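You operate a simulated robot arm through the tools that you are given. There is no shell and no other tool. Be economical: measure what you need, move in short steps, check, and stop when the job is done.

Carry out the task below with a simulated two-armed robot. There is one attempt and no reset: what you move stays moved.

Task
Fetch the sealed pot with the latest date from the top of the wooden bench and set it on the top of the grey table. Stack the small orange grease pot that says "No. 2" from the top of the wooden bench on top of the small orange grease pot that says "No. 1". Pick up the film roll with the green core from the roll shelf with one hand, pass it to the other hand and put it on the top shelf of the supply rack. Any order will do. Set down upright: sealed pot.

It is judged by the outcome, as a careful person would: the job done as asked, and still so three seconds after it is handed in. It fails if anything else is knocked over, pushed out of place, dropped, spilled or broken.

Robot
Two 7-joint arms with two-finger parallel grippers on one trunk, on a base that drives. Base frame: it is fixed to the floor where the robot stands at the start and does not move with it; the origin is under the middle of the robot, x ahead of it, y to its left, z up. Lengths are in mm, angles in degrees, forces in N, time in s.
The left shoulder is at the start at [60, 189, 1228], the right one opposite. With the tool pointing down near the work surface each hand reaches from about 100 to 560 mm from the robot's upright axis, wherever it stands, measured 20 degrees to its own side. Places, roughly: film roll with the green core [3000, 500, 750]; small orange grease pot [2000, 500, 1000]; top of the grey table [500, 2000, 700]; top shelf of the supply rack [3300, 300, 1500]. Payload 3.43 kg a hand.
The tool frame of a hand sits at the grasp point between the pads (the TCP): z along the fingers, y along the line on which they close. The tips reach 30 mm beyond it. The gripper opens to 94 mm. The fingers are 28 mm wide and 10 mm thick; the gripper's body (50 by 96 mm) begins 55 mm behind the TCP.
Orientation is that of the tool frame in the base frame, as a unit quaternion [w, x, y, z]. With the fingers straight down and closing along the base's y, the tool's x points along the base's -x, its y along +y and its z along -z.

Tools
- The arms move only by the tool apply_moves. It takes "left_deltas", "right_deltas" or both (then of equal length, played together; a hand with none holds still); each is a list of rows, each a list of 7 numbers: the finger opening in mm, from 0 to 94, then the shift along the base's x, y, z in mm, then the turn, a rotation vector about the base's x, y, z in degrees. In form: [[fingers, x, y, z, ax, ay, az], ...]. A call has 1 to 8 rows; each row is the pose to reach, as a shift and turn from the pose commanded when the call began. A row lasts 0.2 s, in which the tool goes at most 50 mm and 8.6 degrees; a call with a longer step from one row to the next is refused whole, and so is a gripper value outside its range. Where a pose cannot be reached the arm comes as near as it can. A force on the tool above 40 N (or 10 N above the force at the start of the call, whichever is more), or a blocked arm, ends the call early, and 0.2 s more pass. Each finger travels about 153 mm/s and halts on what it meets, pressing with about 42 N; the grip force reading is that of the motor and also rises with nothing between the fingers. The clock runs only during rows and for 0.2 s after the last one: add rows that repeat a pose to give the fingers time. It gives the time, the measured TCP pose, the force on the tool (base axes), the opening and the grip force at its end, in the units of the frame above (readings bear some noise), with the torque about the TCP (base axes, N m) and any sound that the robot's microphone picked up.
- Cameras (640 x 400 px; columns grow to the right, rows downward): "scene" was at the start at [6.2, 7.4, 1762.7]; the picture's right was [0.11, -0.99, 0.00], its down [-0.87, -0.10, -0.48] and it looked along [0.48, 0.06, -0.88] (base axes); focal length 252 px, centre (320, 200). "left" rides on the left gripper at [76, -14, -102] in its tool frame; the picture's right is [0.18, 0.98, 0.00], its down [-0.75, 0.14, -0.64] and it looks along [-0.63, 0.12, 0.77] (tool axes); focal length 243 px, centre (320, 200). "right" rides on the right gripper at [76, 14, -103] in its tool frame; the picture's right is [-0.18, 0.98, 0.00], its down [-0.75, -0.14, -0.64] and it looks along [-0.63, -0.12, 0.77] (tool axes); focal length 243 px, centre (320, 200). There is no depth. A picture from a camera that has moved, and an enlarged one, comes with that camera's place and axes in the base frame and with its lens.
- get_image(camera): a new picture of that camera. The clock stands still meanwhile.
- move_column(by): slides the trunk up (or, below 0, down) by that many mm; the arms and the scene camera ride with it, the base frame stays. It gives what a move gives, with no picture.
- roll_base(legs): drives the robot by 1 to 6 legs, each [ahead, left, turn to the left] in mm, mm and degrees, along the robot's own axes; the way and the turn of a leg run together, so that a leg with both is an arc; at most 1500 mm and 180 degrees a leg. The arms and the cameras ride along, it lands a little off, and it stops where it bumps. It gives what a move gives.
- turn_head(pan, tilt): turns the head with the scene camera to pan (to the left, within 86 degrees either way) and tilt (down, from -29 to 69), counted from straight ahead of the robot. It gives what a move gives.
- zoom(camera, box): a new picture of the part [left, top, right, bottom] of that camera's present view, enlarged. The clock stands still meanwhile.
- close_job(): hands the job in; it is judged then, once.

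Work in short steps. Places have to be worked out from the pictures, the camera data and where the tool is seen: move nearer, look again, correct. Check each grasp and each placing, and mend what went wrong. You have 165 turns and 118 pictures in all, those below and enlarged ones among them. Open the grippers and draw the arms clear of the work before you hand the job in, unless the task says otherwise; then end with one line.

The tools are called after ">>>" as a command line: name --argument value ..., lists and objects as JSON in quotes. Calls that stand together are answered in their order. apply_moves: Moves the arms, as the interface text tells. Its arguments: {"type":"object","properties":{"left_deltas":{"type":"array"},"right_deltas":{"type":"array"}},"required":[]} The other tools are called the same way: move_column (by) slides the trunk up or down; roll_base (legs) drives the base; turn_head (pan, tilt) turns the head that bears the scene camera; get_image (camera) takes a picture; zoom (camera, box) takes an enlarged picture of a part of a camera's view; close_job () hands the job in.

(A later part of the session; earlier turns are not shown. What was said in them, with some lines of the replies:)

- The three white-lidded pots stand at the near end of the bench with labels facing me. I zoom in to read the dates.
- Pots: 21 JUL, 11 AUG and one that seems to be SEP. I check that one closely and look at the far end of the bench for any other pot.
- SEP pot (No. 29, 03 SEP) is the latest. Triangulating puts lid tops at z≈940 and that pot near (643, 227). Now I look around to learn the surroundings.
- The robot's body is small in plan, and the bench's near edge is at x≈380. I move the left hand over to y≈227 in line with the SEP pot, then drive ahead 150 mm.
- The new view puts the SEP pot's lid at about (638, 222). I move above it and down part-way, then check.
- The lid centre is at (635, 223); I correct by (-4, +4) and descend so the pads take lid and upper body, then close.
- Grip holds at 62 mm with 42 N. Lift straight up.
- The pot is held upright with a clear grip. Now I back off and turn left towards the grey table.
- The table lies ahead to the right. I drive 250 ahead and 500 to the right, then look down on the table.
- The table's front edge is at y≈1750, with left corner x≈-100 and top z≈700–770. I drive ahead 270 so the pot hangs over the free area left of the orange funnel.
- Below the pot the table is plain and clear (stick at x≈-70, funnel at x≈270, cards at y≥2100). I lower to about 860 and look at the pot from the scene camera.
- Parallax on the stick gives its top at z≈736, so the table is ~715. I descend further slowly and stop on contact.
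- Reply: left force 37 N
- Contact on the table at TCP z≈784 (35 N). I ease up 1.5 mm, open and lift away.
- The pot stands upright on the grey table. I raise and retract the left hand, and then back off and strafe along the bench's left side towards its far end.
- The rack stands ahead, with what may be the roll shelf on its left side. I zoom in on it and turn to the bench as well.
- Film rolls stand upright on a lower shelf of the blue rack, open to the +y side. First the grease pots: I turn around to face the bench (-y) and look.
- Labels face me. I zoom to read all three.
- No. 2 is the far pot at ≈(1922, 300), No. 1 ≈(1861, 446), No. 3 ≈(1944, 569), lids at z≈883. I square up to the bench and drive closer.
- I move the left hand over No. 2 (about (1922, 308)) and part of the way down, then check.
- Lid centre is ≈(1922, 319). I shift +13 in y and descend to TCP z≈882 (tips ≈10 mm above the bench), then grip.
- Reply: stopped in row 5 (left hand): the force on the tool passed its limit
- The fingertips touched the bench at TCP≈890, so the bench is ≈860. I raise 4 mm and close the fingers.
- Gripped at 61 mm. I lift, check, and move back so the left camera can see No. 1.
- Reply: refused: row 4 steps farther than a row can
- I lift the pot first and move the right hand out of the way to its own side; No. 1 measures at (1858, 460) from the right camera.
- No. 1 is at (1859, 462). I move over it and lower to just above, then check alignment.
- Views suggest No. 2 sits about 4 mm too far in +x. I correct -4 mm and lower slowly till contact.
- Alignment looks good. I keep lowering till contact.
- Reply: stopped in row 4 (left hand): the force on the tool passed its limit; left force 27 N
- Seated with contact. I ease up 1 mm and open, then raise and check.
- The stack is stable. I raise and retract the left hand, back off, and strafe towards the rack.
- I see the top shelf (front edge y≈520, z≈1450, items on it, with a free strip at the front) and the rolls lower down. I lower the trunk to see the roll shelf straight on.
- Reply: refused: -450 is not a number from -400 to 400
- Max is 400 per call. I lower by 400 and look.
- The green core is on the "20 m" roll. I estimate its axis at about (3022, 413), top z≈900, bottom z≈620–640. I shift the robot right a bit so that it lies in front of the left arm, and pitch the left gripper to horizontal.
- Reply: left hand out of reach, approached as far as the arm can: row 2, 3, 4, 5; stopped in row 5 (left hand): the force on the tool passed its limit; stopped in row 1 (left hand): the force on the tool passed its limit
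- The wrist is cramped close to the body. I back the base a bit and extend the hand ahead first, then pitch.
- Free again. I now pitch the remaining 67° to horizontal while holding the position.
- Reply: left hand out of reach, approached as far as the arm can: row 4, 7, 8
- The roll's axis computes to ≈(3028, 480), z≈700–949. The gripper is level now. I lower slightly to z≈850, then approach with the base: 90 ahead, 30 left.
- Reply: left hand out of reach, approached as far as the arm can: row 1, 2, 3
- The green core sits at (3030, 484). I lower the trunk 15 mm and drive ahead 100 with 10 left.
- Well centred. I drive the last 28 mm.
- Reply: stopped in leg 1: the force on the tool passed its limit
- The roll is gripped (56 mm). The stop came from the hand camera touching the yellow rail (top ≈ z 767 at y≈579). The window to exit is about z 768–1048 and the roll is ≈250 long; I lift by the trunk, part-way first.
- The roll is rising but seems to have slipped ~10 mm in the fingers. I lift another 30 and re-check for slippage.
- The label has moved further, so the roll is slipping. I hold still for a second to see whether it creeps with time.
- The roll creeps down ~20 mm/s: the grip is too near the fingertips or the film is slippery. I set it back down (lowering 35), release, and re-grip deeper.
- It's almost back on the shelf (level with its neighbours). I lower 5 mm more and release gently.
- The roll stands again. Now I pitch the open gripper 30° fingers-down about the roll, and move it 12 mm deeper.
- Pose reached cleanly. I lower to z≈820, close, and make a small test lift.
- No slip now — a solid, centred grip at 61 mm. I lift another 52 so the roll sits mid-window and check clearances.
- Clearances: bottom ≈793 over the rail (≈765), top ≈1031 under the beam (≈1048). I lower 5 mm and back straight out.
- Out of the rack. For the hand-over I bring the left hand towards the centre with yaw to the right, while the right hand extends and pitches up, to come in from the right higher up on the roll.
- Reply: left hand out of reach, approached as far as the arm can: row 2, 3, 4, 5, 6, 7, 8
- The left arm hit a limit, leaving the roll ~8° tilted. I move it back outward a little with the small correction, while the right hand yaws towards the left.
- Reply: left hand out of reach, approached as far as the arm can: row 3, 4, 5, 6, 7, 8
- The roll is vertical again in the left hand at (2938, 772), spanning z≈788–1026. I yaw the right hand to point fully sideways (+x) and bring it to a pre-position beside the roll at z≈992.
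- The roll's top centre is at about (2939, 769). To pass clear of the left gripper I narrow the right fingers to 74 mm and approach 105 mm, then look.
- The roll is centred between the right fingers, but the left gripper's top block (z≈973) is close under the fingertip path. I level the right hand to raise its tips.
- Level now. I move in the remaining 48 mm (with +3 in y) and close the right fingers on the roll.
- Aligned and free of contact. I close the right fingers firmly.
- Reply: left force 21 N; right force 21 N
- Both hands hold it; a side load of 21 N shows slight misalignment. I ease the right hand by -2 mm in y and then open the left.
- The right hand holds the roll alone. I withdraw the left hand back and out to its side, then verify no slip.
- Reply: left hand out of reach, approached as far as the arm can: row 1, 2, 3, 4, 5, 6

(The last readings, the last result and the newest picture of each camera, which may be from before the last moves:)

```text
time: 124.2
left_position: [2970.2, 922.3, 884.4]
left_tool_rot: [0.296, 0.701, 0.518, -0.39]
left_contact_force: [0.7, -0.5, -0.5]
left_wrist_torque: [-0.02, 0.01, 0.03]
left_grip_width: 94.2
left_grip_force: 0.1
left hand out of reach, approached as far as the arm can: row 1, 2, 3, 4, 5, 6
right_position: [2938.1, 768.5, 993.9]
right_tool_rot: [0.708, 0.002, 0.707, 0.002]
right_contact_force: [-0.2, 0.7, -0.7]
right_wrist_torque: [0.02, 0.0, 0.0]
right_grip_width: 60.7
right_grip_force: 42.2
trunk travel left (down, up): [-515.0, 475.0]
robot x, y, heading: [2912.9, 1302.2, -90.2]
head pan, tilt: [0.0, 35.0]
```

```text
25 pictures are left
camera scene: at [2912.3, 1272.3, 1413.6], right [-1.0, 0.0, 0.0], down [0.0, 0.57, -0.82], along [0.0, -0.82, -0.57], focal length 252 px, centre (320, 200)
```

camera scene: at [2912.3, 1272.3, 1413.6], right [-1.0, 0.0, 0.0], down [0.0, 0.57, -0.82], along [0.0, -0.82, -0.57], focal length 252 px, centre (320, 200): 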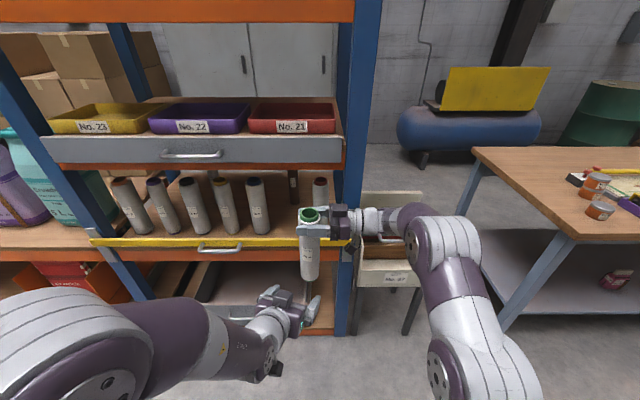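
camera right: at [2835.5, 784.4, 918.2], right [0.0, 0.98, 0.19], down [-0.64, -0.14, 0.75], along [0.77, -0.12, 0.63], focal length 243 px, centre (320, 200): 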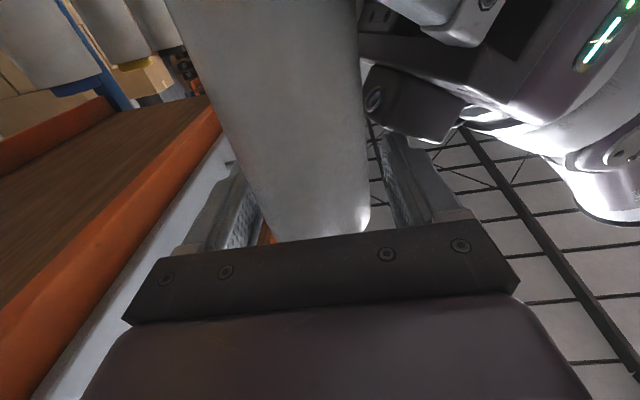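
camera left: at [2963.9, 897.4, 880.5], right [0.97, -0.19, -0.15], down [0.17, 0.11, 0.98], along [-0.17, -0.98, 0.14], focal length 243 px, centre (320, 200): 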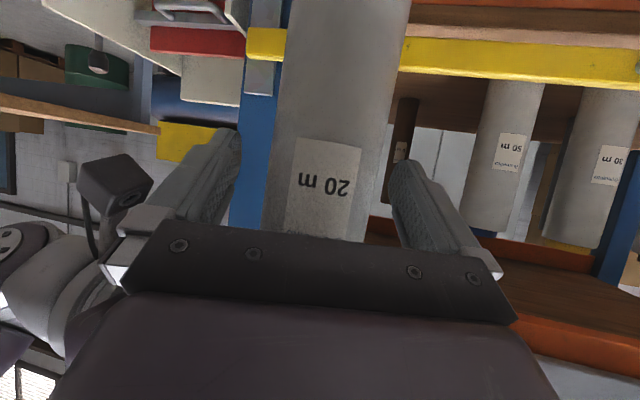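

Hand-over succeeded. Now I raise the trunk fully (two steps) for the top shelf.

>>> move_column --by 400

>>> move_column --by 75

>>> apply_moves --right_deltas '[[0, 0, 10, 30, 0, 0, 0], [0, 0, 20, 65, 0, 0, 0], [0, 0, 25, 100, 0, 0, 0], [0, 0, 30, 135, 0, 0, 0], [0, 0, 30, 170, 0, 0, 0], [0, 0, 30, 205, 0, 0, 0], [0, 0, 30, 240, 0, 0, 0]]'

>>> get_image --camera "scene"

```text
time: 128.0
left_position: [2971.5, 923.0, 1285.9]
left_tool_rot: [0.296, 0.701, 0.518, -0.39]
left_contact_force: [0.3, 0.1, 0.8]
left_wrist_torque: [0.0, 0.0, 0.0]
left_grip_width: 94.0
left_grip_force: 0.0
right_position: [2937.9, 769.6, 1393.6]
right_tool_rot: [0.707, 0.002, 0.707, 0.0]
right_contact_force: [0.0, 0.2, -3.0]
right_wrist_torque: [0.01, -0.01, -0.03]
right_grip_width: 60.6
right_grip_force: 42.6
trunk travel left (down, up): [-915.0, 75.0]
robot x, y, heading: [2913.0, 1301.9, -90.5]
head pan, tilt: [0.0, 35.0]
```

```text
time: 129.1
left_position: [2971.2, 922.8, 1360.4]
left_tool_rot: [0.296, 0.701, 0.518, -0.391]
left_contact_force: [0.5, -0.1, -0.2]
left_wrist_torque: [0.01, 0.0, -0.01]
left_grip_width: 94.1
left_grip_force: 0.1
right_position: [2939.1, 769.6, 1469.1]
right_tool_rot: [0.707, 0.002, 0.707, 0.0]
right_contact_force: [-0.6, -0.7, -2.6]
right_wrist_torque: [0.02, -0.01, -0.01]
right_grip_width: 60.4
right_grip_force: 42.1
trunk travel left (down, up): [-990.0, 0.0]
robot x, y, heading: [2912.5, 1302.2, -90.3]
head pan, tilt: [0.0, 35.0]
```

```text
time: 130.7
left_position: [2972.1, 923.5, 1360.9]
left_tool_rot: [0.297, 0.7, 0.519, -0.39]
left_contact_force: [-0.6, 0.5, -0.1]
left_wrist_torque: [0.0, 0.01, -0.03]
left_grip_width: 94.3
left_grip_force: 0.1
right_position: [2936.0, 800.1, 1705.2]
right_tool_rot: [0.707, 0.002, 0.707, 0.0]
right_contact_force: [0.5, 0.1, -2.4]
right_wrist_torque: [0.05, -0.02, -0.01]
right_grip_width: 60.7
right_grip_force: 42.1
trunk travel left (down, up): [-990.0, 0.0]
robot x, y, heading: [2911.7, 1300.0, -90.1]
head pan, tilt: [0.0, 35.0]
```

```text
24 pictures are left
camera scene: at [2912.2, 1273.0, 1888.5], right [-1.0, 0.0, 0.0], down [0.0, 0.57, -0.82], along [0.0, -0.82, -0.57], focal length 252 px, centre (320, 200)
```

scene: 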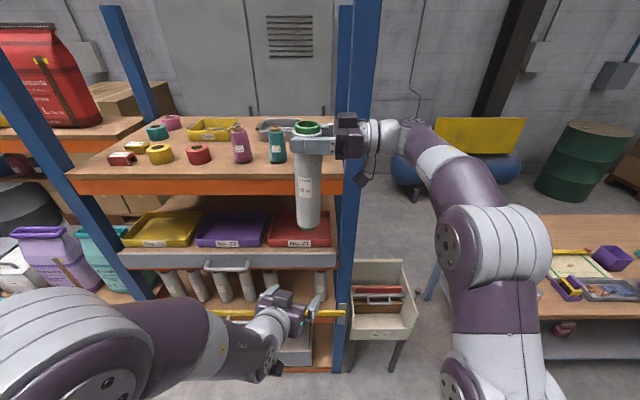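

The reach is fine: roll bottom ≈1499 and shelf top ≈1482. I raise the right hand 35 mm more and tuck the left hand's fingers downward, then strafe to x≈3275.

>>> apply_moves --left_deltas '[[94, 0, 8, 0, 8, 0, 2], [94, 0, 16, 0, 16, 0, 4], [94, 0, 24, 0, 24, 0, 6], [94, 0, 32, 0, 32, 0, 8], [94, 0, 40, 0, 40, 0, 10]]' --right_deltas '[[0, 0, 0, 12, 0, 0, 0], [0, 0, 0, 24, 0, 0, 0], [0, 0, 0, 35, 0, 0, 0], [0, 0, 0, 35, 0, 0, 0], [0, 0, 0, 35, 0, 0, 0]]'

>>> roll_base --legs '[[0, 337, 0]]'

>>> turn_head --pan 0 --tilt 40

>>> get_image --camera "scene"

```text
time: 131.9
left_position: [2970.8, 961.0, 1360.7]
left_tool_rot: [0.074, 0.716, 0.675, -0.162]
left_contact_force: [-1.5, 0.7, 0.6]
left_wrist_torque: [-0.08, -0.02, 0.07]
left_grip_width: 94.1
left_grip_force: 0.1
left hand out of reach, approached as far as the arm can: row 4
right_position: [2938.3, 798.3, 1742.9]
right_tool_rot: [0.707, 0.002, 0.707, 0.0]
right_contact_force: [-0.5, 0.7, -1.9]
right_wrist_torque: [0.0, -0.02, -0.05]
right_grip_width: 60.5
right_grip_force: 42.0
trunk travel left (down, up): [-990.0, 0.0]
robot x, y, heading: [2910.5, 1295.8, -90.1]
head pan, tilt: [0.0, 35.0]
```

```text
time: 134.1
left_position: [3300.9, 959.4, 1360.5]
left_tool_rot: [0.071, 0.716, 0.675, -0.162]
left_contact_force: [-0.1, -0.6, 0.4]
left_wrist_torque: [-0.01, -0.03, 0.01]
left_grip_width: 94.1
left_grip_force: 0.0
right_position: [3265.7, 796.6, 1742.3]
right_tool_rot: [0.708, 0.004, 0.706, -0.003]
right_contact_force: [-0.8, -0.1, -2.1]
right_wrist_torque: [0.0, -0.01, -0.02]
right_grip_width: 60.7
right_grip_force: 41.5
trunk travel left (down, up): [-990.0, 0.0]
robot x, y, heading: [3246.9, 1296.7, -90.7]
head pan, tilt: [0.0, 35.0]
```

```text
time: 134.8
left_position: [3303.3, 958.6, 1361.0]
left_tool_rot: [0.071, 0.716, 0.676, -0.163]
left_contact_force: [0.3, 0.4, -0.3]
left_wrist_torque: [0.01, 0.01, 0.0]
left_grip_width: 94.2
left_grip_force: 0.2
right_position: [3267.7, 795.7, 1742.0]
right_tool_rot: [0.708, 0.004, 0.707, -0.002]
right_contact_force: [-0.9, -0.3, -1.2]
right_wrist_torque: [-0.01, 0.02, 0.01]
right_grip_width: 60.4
right_grip_force: 42.1
trunk travel left (down, up): [-990.0, 0.0]
robot x, y, heading: [3247.5, 1301.0, -90.4]
head pan, tilt: [0.0, 40.0]
```

```text
23 pictures are left
camera scene: at [3247.0, 1272.6, 1881.0], right [-1.0, 0.01, 0.0], down [0.01, 0.64, -0.77], along [-0.01, -0.77, -0.64], focal length 252 px, centre (320, 200)
```

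scene: 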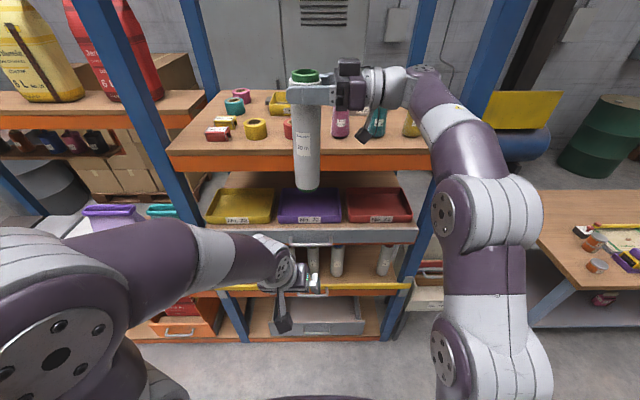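

Clear path. I drive ahead 200 mm, then check positions relative to the shelf.

>>> roll_base --legs '[[200, 0, 0]]'

>>> get_image --camera "scene"

>>> get_image --camera "right"

```text
time: 136.4
left_position: [3301.7, 757.6, 1362.1]
left_tool_rot: [0.072, 0.717, 0.674, -0.164]
left_contact_force: [0.4, -0.6, 0.4]
left_wrist_torque: [-0.04, 0.01, -0.04]
left_grip_width: 93.9
left_grip_force: 0.0
right_position: [3266.3, 594.6, 1745.3]
right_tool_rot: [0.707, 0.003, 0.707, -0.005]
right_contact_force: [-0.7, 0.9, -2.0]
right_wrist_torque: [-0.01, -0.02, -0.04]
right_grip_width: 60.4
right_grip_force: 42.3
trunk travel left (down, up): [-990.0, 0.0]
robot x, y, heading: [3245.0, 1091.9, -90.9]
head pan, tilt: [0.0, 40.0]
```

```text
22 pictures are left
camera scene: at [3246.3, 1073.4, 1881.1], right [-1.0, 0.01, 0.0], down [0.01, 0.64, -0.77], along [-0.01, -0.77, -0.64], focal length 252 px, centre (320, 200)
```

scene: 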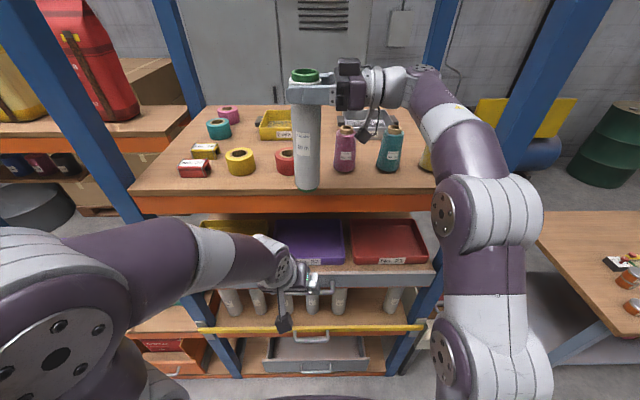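

```text
21 pictures are left
camera right: at [3163.1, 609.7, 1669.4], right [0.01, 0.98, 0.18], down [-0.64, -0.13, 0.75], along [0.77, -0.13, 0.63], focal length 243 px, centre (320, 200)
```

right: 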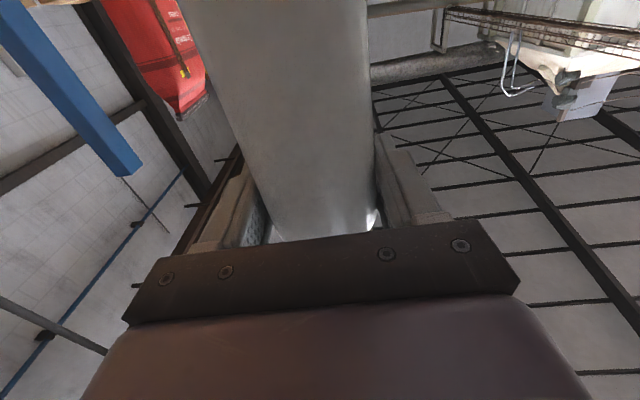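

I need the shelf edge height accurately: zoom on the front edge.

>>> zoom --camera "scene" --box '[180, 110, 420, 230]'

```text
2.67 times, centred on (300, 170) of scene
camera zoom: at [3246.3, 1073.4, 1881.1], right [-1.0, 0.01, 0.0], down [0.01, 0.64, -0.77], along [-0.01, -0.77, -0.64], focal length 672 px, centre (373, 280)
```

zoom: 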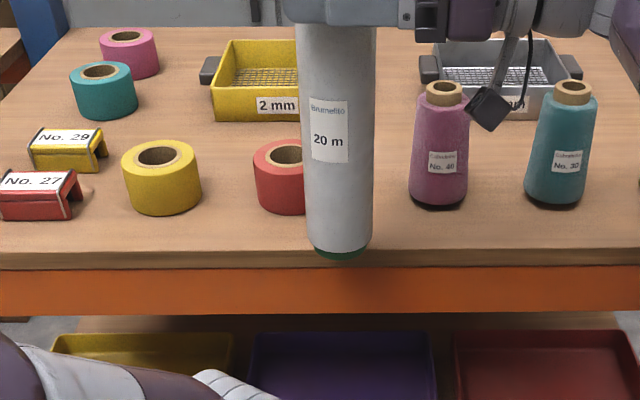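

The clear spot is between the red tape and pink cone, ≈ (3255, 490), about 60 mm from the shelf edge. I drive 75 ahead and trim with the arm.

>>> roll_base --legs '[[75, 0, 0]]'

>>> zoom --camera "scene" --box '[180, 110, 420, 260]'

```text
time: 137.4
left_position: [3299.5, 689.2, 1362.7]
left_tool_rot: [0.074, 0.717, 0.673, -0.166]
left_contact_force: [0.5, 1.4, 0.4]
left_wrist_torque: [-0.06, -0.01, 0.01]
left_grip_width: 93.9
left_grip_force: 0.0
right_position: [3264.3, 529.7, 1748.2]
right_tool_rot: [0.707, 0.001, 0.707, -0.006]
right_contact_force: [0.3, 1.2, -1.9]
right_wrist_torque: [0.04, 0.03, -0.1]
right_grip_width: 60.3
right_grip_force: 42.5
trunk travel left (down, up): [-990.0, 0.0]
robot x, y, heading: [3243.6, 1016.5, -90.7]
head pan, tilt: [0.0, 40.0]
```

```text
2.67 times, centred on (300, 185) of scene
camera zoom: at [3245.2, 1006.8, 1881.2], right [-1.0, 0.01, 0.0], down [0.01, 0.64, -0.77], along [-0.01, -0.77, -0.64], focal length 672 px, centre (373, 240)
```

zoom: 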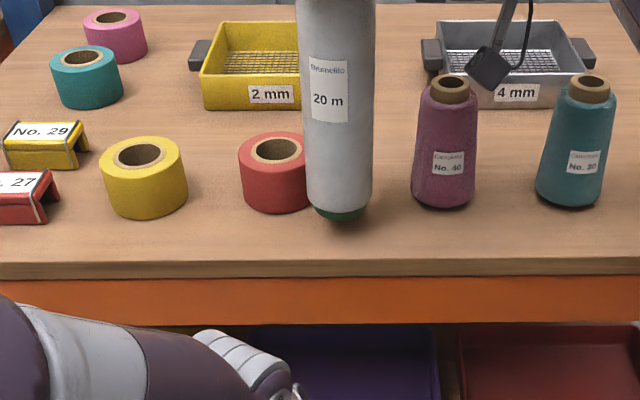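

With better baselines: shelf top ≈1503, edge at y≈579. Target (3251, 523): ~25 mm gaps to neighbours and edge. I trim and lower slowly.

>>> apply_moves --right_deltas '[[0, -7, -3, -4, 0, 0, 0], [0, -13, -7, -10, 0, 0, 0], [0, -13, -7, -18, 0, 0, 0], [0, -13, -7, -24, 0, 0, 0], [0, -13, -7, -24, 0, 0, 0]]'

>>> zoom --camera "scene" --box '[180, 110, 420, 260]'

```text
time: 138.6
left_position: [3299.4, 679.2, 1361.4]
left_tool_rot: [0.07, 0.717, 0.674, -0.164]
left_contact_force: [0.8, -0.3, 0.9]
left_wrist_torque: [0.03, 0.01, 0.01]
left_grip_width: 94.1
left_grip_force: 0.0
right_position: [3250.9, 511.0, 1721.7]
right_tool_rot: [0.708, 0.003, 0.706, -0.006]
right_contact_force: [2.0, -3.2, 18.7]
right_wrist_torque: [-0.4, 0.2, -0.03]
right_grip_width: 60.4
right_grip_force: 42.0
trunk travel left (down, up): [-990.0, 0.0]
robot x, y, heading: [3245.2, 1018.7, -90.7]
head pan, tilt: [0.0, 40.0]
```

```text
2.67 times, centred on (300, 185) of scene
camera zoom: at [3245.4, 995.3, 1881.3], right [-1.0, 0.01, 0.0], down [0.01, 0.64, -0.77], along [-0.01, -0.77, -0.64], focal length 672 px, centre (373, 240)
```

zoom: 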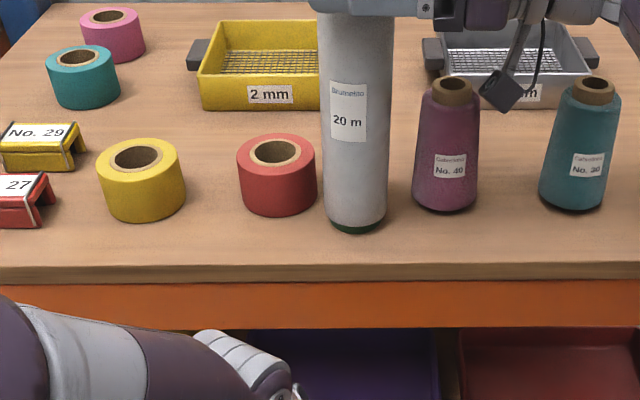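

Contact: the roll stands on the shelf (18.7 N at TCP 1722), upright and clear of its neighbours. I ease up 1 mm, open, rise, and withdraw sideways.

>>> apply_moves --right_deltas '[[40, 0, 0, 1, 0, 0, 0], [61, 0, 0, 1, 0, 0, 0], [64, 0, 0, 1, 0, 0, 0], [72, 0, 0, 1, 0, 0, 0], [80, 0, 0, 1, 0, 0, 0], [80, 0, 0, 1, 0, 0, 0]]'

>>> zoom --camera "scene" --box '[180, 60, 420, 260]'

>>> get_image --camera "right"

```text
time: 140.0
left_position: [3298.5, 679.3, 1361.0]
left_tool_rot: [0.071, 0.717, 0.674, -0.163]
left_contact_force: [0.2, -0.8, 0.2]
left_wrist_torque: [0.01, 0.02, 0.0]
left_grip_width: 93.9
left_grip_force: 0.1
right_position: [3251.1, 510.6, 1719.7]
right_tool_rot: [0.707, 0.004, 0.707, -0.004]
right_contact_force: [-0.5, 0.1, -0.6]
right_wrist_torque: [-0.01, 0.02, 0.0]
right_grip_width: 80.2
right_grip_force: 0.2
trunk travel left (down, up): [-990.0, 0.0]
robot x, y, heading: [3244.5, 1014.8, -90.8]
head pan, tilt: [0.0, 40.0]
```

```text
2.00 times, centred on (300, 160) of scene
camera zoom: at [3244.9, 994.1, 1881.0], right [-1.0, 0.01, 0.0], down [0.01, 0.64, -0.77], along [-0.01, -0.77, -0.64], focal length 504 px, centre (360, 280)
```

zoom: 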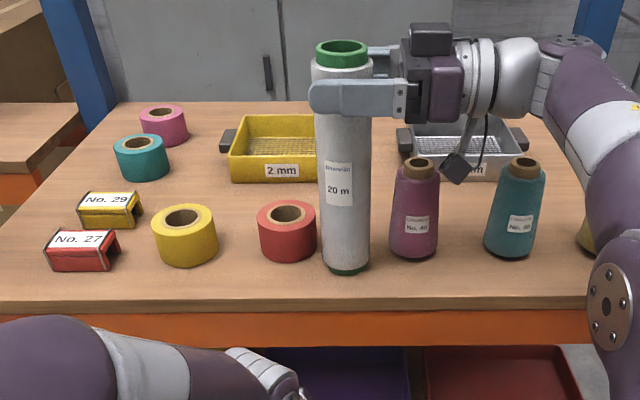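

```text
16 pictures are left
camera right: at [3148.4, 523.6, 1645.2], right [0.01, 0.98, 0.18], down [-0.64, -0.13, 0.75], along [0.76, -0.13, 0.63], focal length 243 px, centre (320, 200)
```

right: 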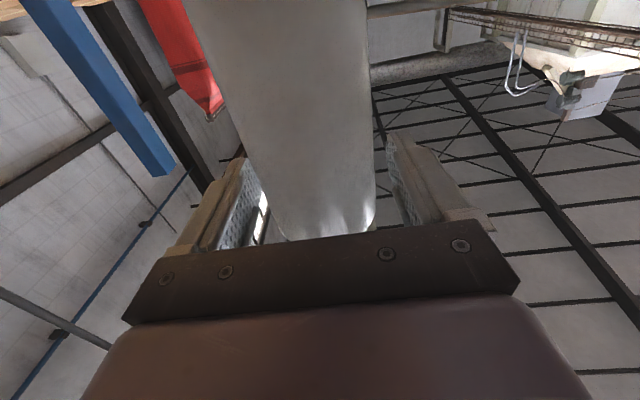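

The roll stands alone. I raise the open hand straight up off the roll, in small steps, then pull back.

>>> apply_moves --right_deltas '[[84, 0, 1, 12, 0, 0, 0], [84, 0, 1, 26, 0, 0, 0], [84, 0, 1, 40, 0, 0, 0], [84, 0, 1, 55, 0, 0, 0], [84, 0, 1, 62, 0, 0, 0], [84, 0, 1, 62, 0, 0, 0]]'

>>> zoom --camera "scene" --box '[180, 20, 460, 260]'

```text
time: 141.4
left_position: [3299.9, 680.1, 1361.4]
left_tool_rot: [0.07, 0.717, 0.674, -0.164]
left_contact_force: [-0.1, -0.2, 0.2]
left_wrist_torque: [-0.02, 0.01, -0.01]
left_grip_width: 93.9
left_grip_force: 0.0
right_position: [3250.4, 510.9, 1783.1]
right_tool_rot: [0.707, 0.004, 0.707, -0.004]
right_contact_force: [0.0, 0.9, 0.8]
right_wrist_torque: [0.02, 0.0, 0.02]
right_grip_width: 83.9
right_grip_force: 0.1
trunk travel left (down, up): [-990.0, 0.0]
robot x, y, heading: [3244.3, 1020.1, -90.5]
head pan, tilt: [0.0, 40.0]
```

```text
1.67 times, centred on (320, 140) of scene
camera zoom: at [3245.0, 994.0, 1881.0], right [-1.0, 0.01, 0.0], down [0.01, 0.64, -0.77], along [-0.01, -0.77, -0.64], focal length 420 px, centre (320, 300)
```

zoom: 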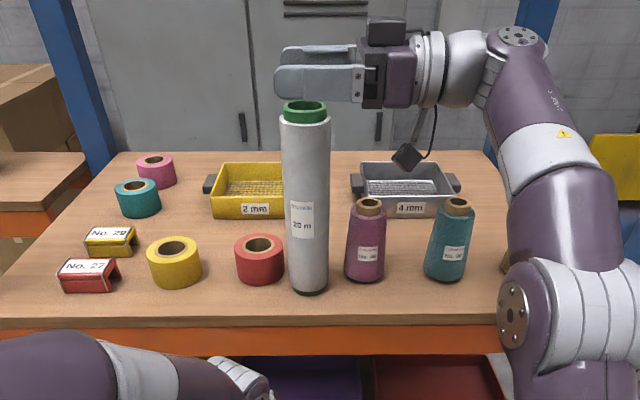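

The fingers are above the roll. I pull the hand 95 mm sideways away, then back the base out.

>>> apply_moves --right_deltas '[[84, -30, 0, 0, 0, 0, 0], [84, -62, 0, 0, 0, 0, 0], [84, -95, 0, 0, 0, 0, 0], [84, -95, 0, 0, 0, 0, 0]]'

>>> roll_base --legs '[[-290, 0, 0]]'

>>> get_image --camera "scene"

```text
time: 142.4
left_position: [3299.5, 679.9, 1360.1]
left_tool_rot: [0.07, 0.717, 0.674, -0.164]
left_contact_force: [-0.7, 1.1, 0.3]
left_wrist_torque: [0.01, 0.01, 0.02]
left_grip_width: 94.0
left_grip_force: 0.0
right_position: [3158.9, 510.2, 1780.8]
right_tool_rot: [0.708, 0.003, 0.707, -0.003]
right_contact_force: [-0.5, -0.1, -0.5]
right_wrist_torque: [-0.01, 0.0, -0.03]
right_grip_width: 83.9
right_grip_force: 0.1
trunk travel left (down, up): [-990.0, 0.0]
robot x, y, heading: [3244.6, 1020.2, -91.1]
head pan, tilt: [0.0, 40.0]
```

```text
time: 144.4
left_position: [3304.3, 965.5, 1360.5]
left_tool_rot: [0.07, 0.716, 0.675, -0.163]
left_contact_force: [0.4, 0.2, 0.6]
left_wrist_torque: [0.02, 0.0, 0.01]
left_grip_width: 93.8
left_grip_force: 0.0
right_position: [3163.2, 793.5, 1780.4]
right_tool_rot: [0.707, 0.005, 0.707, -0.003]
right_contact_force: [0.4, -0.6, -1.0]
right_wrist_torque: [0.04, 0.02, 0.0]
right_grip_width: 84.2
right_grip_force: 0.1
trunk travel left (down, up): [-990.0, 0.0]
robot x, y, heading: [3244.8, 1303.6, -90.8]
head pan, tilt: [0.0, 40.0]
```

```text
14 pictures are left
camera scene: at [3248.9, 1277.4, 1880.9], right [-1.0, 0.01, 0.0], down [0.01, 0.64, -0.76], along [-0.01, -0.76, -0.64], focal length 252 px, centre (320, 200)
```

scene: 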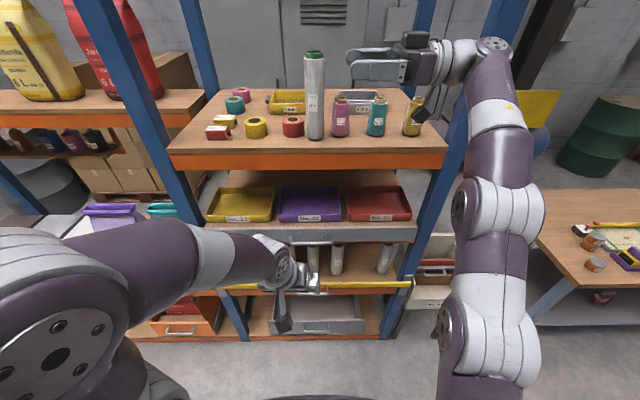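

The roll is upright on the top shelf and both arms are clear. A last check of the stacked grease pots and the remaining rolls.

>>> turn_head --pan -35 --tilt 40

>>> get_image --camera "scene"

```text
time: 145.4
left_position: [3303.6, 967.6, 1361.6]
left_tool_rot: [0.071, 0.716, 0.675, -0.164]
left_contact_force: [0.1, -0.9, 0.1]
left_wrist_torque: [-0.01, 0.01, 0.0]
left_grip_width: 94.2
left_grip_force: 0.1
right_position: [3164.4, 798.1, 1782.0]
right_tool_rot: [0.708, 0.004, 0.706, -0.003]
right_contact_force: [0.0, 0.3, 0.6]
right_wrist_torque: [0.01, -0.02, -0.04]
right_grip_width: 83.9
right_grip_force: 0.1
trunk travel left (down, up): [-990.0, 0.0]
robot x, y, heading: [3252.1, 1303.5, -90.7]
head pan, tilt: [-35.0, 40.0]
```

```text
13 pictures are left
camera scene: at [3200.5, 1297.4, 1881.0], right [-0.81, 0.58, 0.0], down [0.38, 0.52, -0.77], along [-0.45, -0.62, -0.64], focal length 252 px, centre (320, 200)
```

scene: 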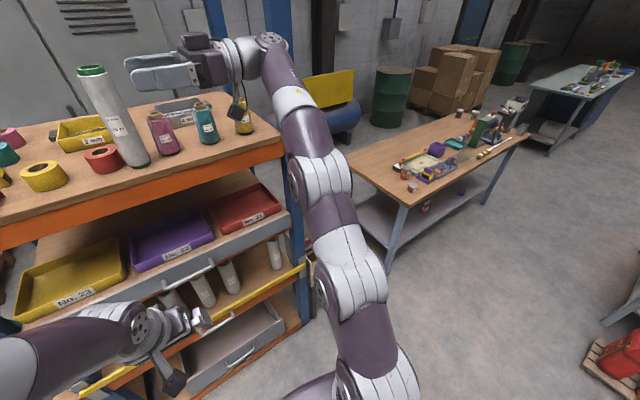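

The last picture shows the roll and the bench in order, with nothing knocked over and both hands empty and clear, so I hand the job in.

>>> close_job

```text
The job is handed in.
```

All three parts are done: the 03 SEP pot stands upright on the grey table, grease pot No. 2 is stacked on No. 1, and the green-core roll was passed from left to right hand and stands on the top shelf of the supply rack.
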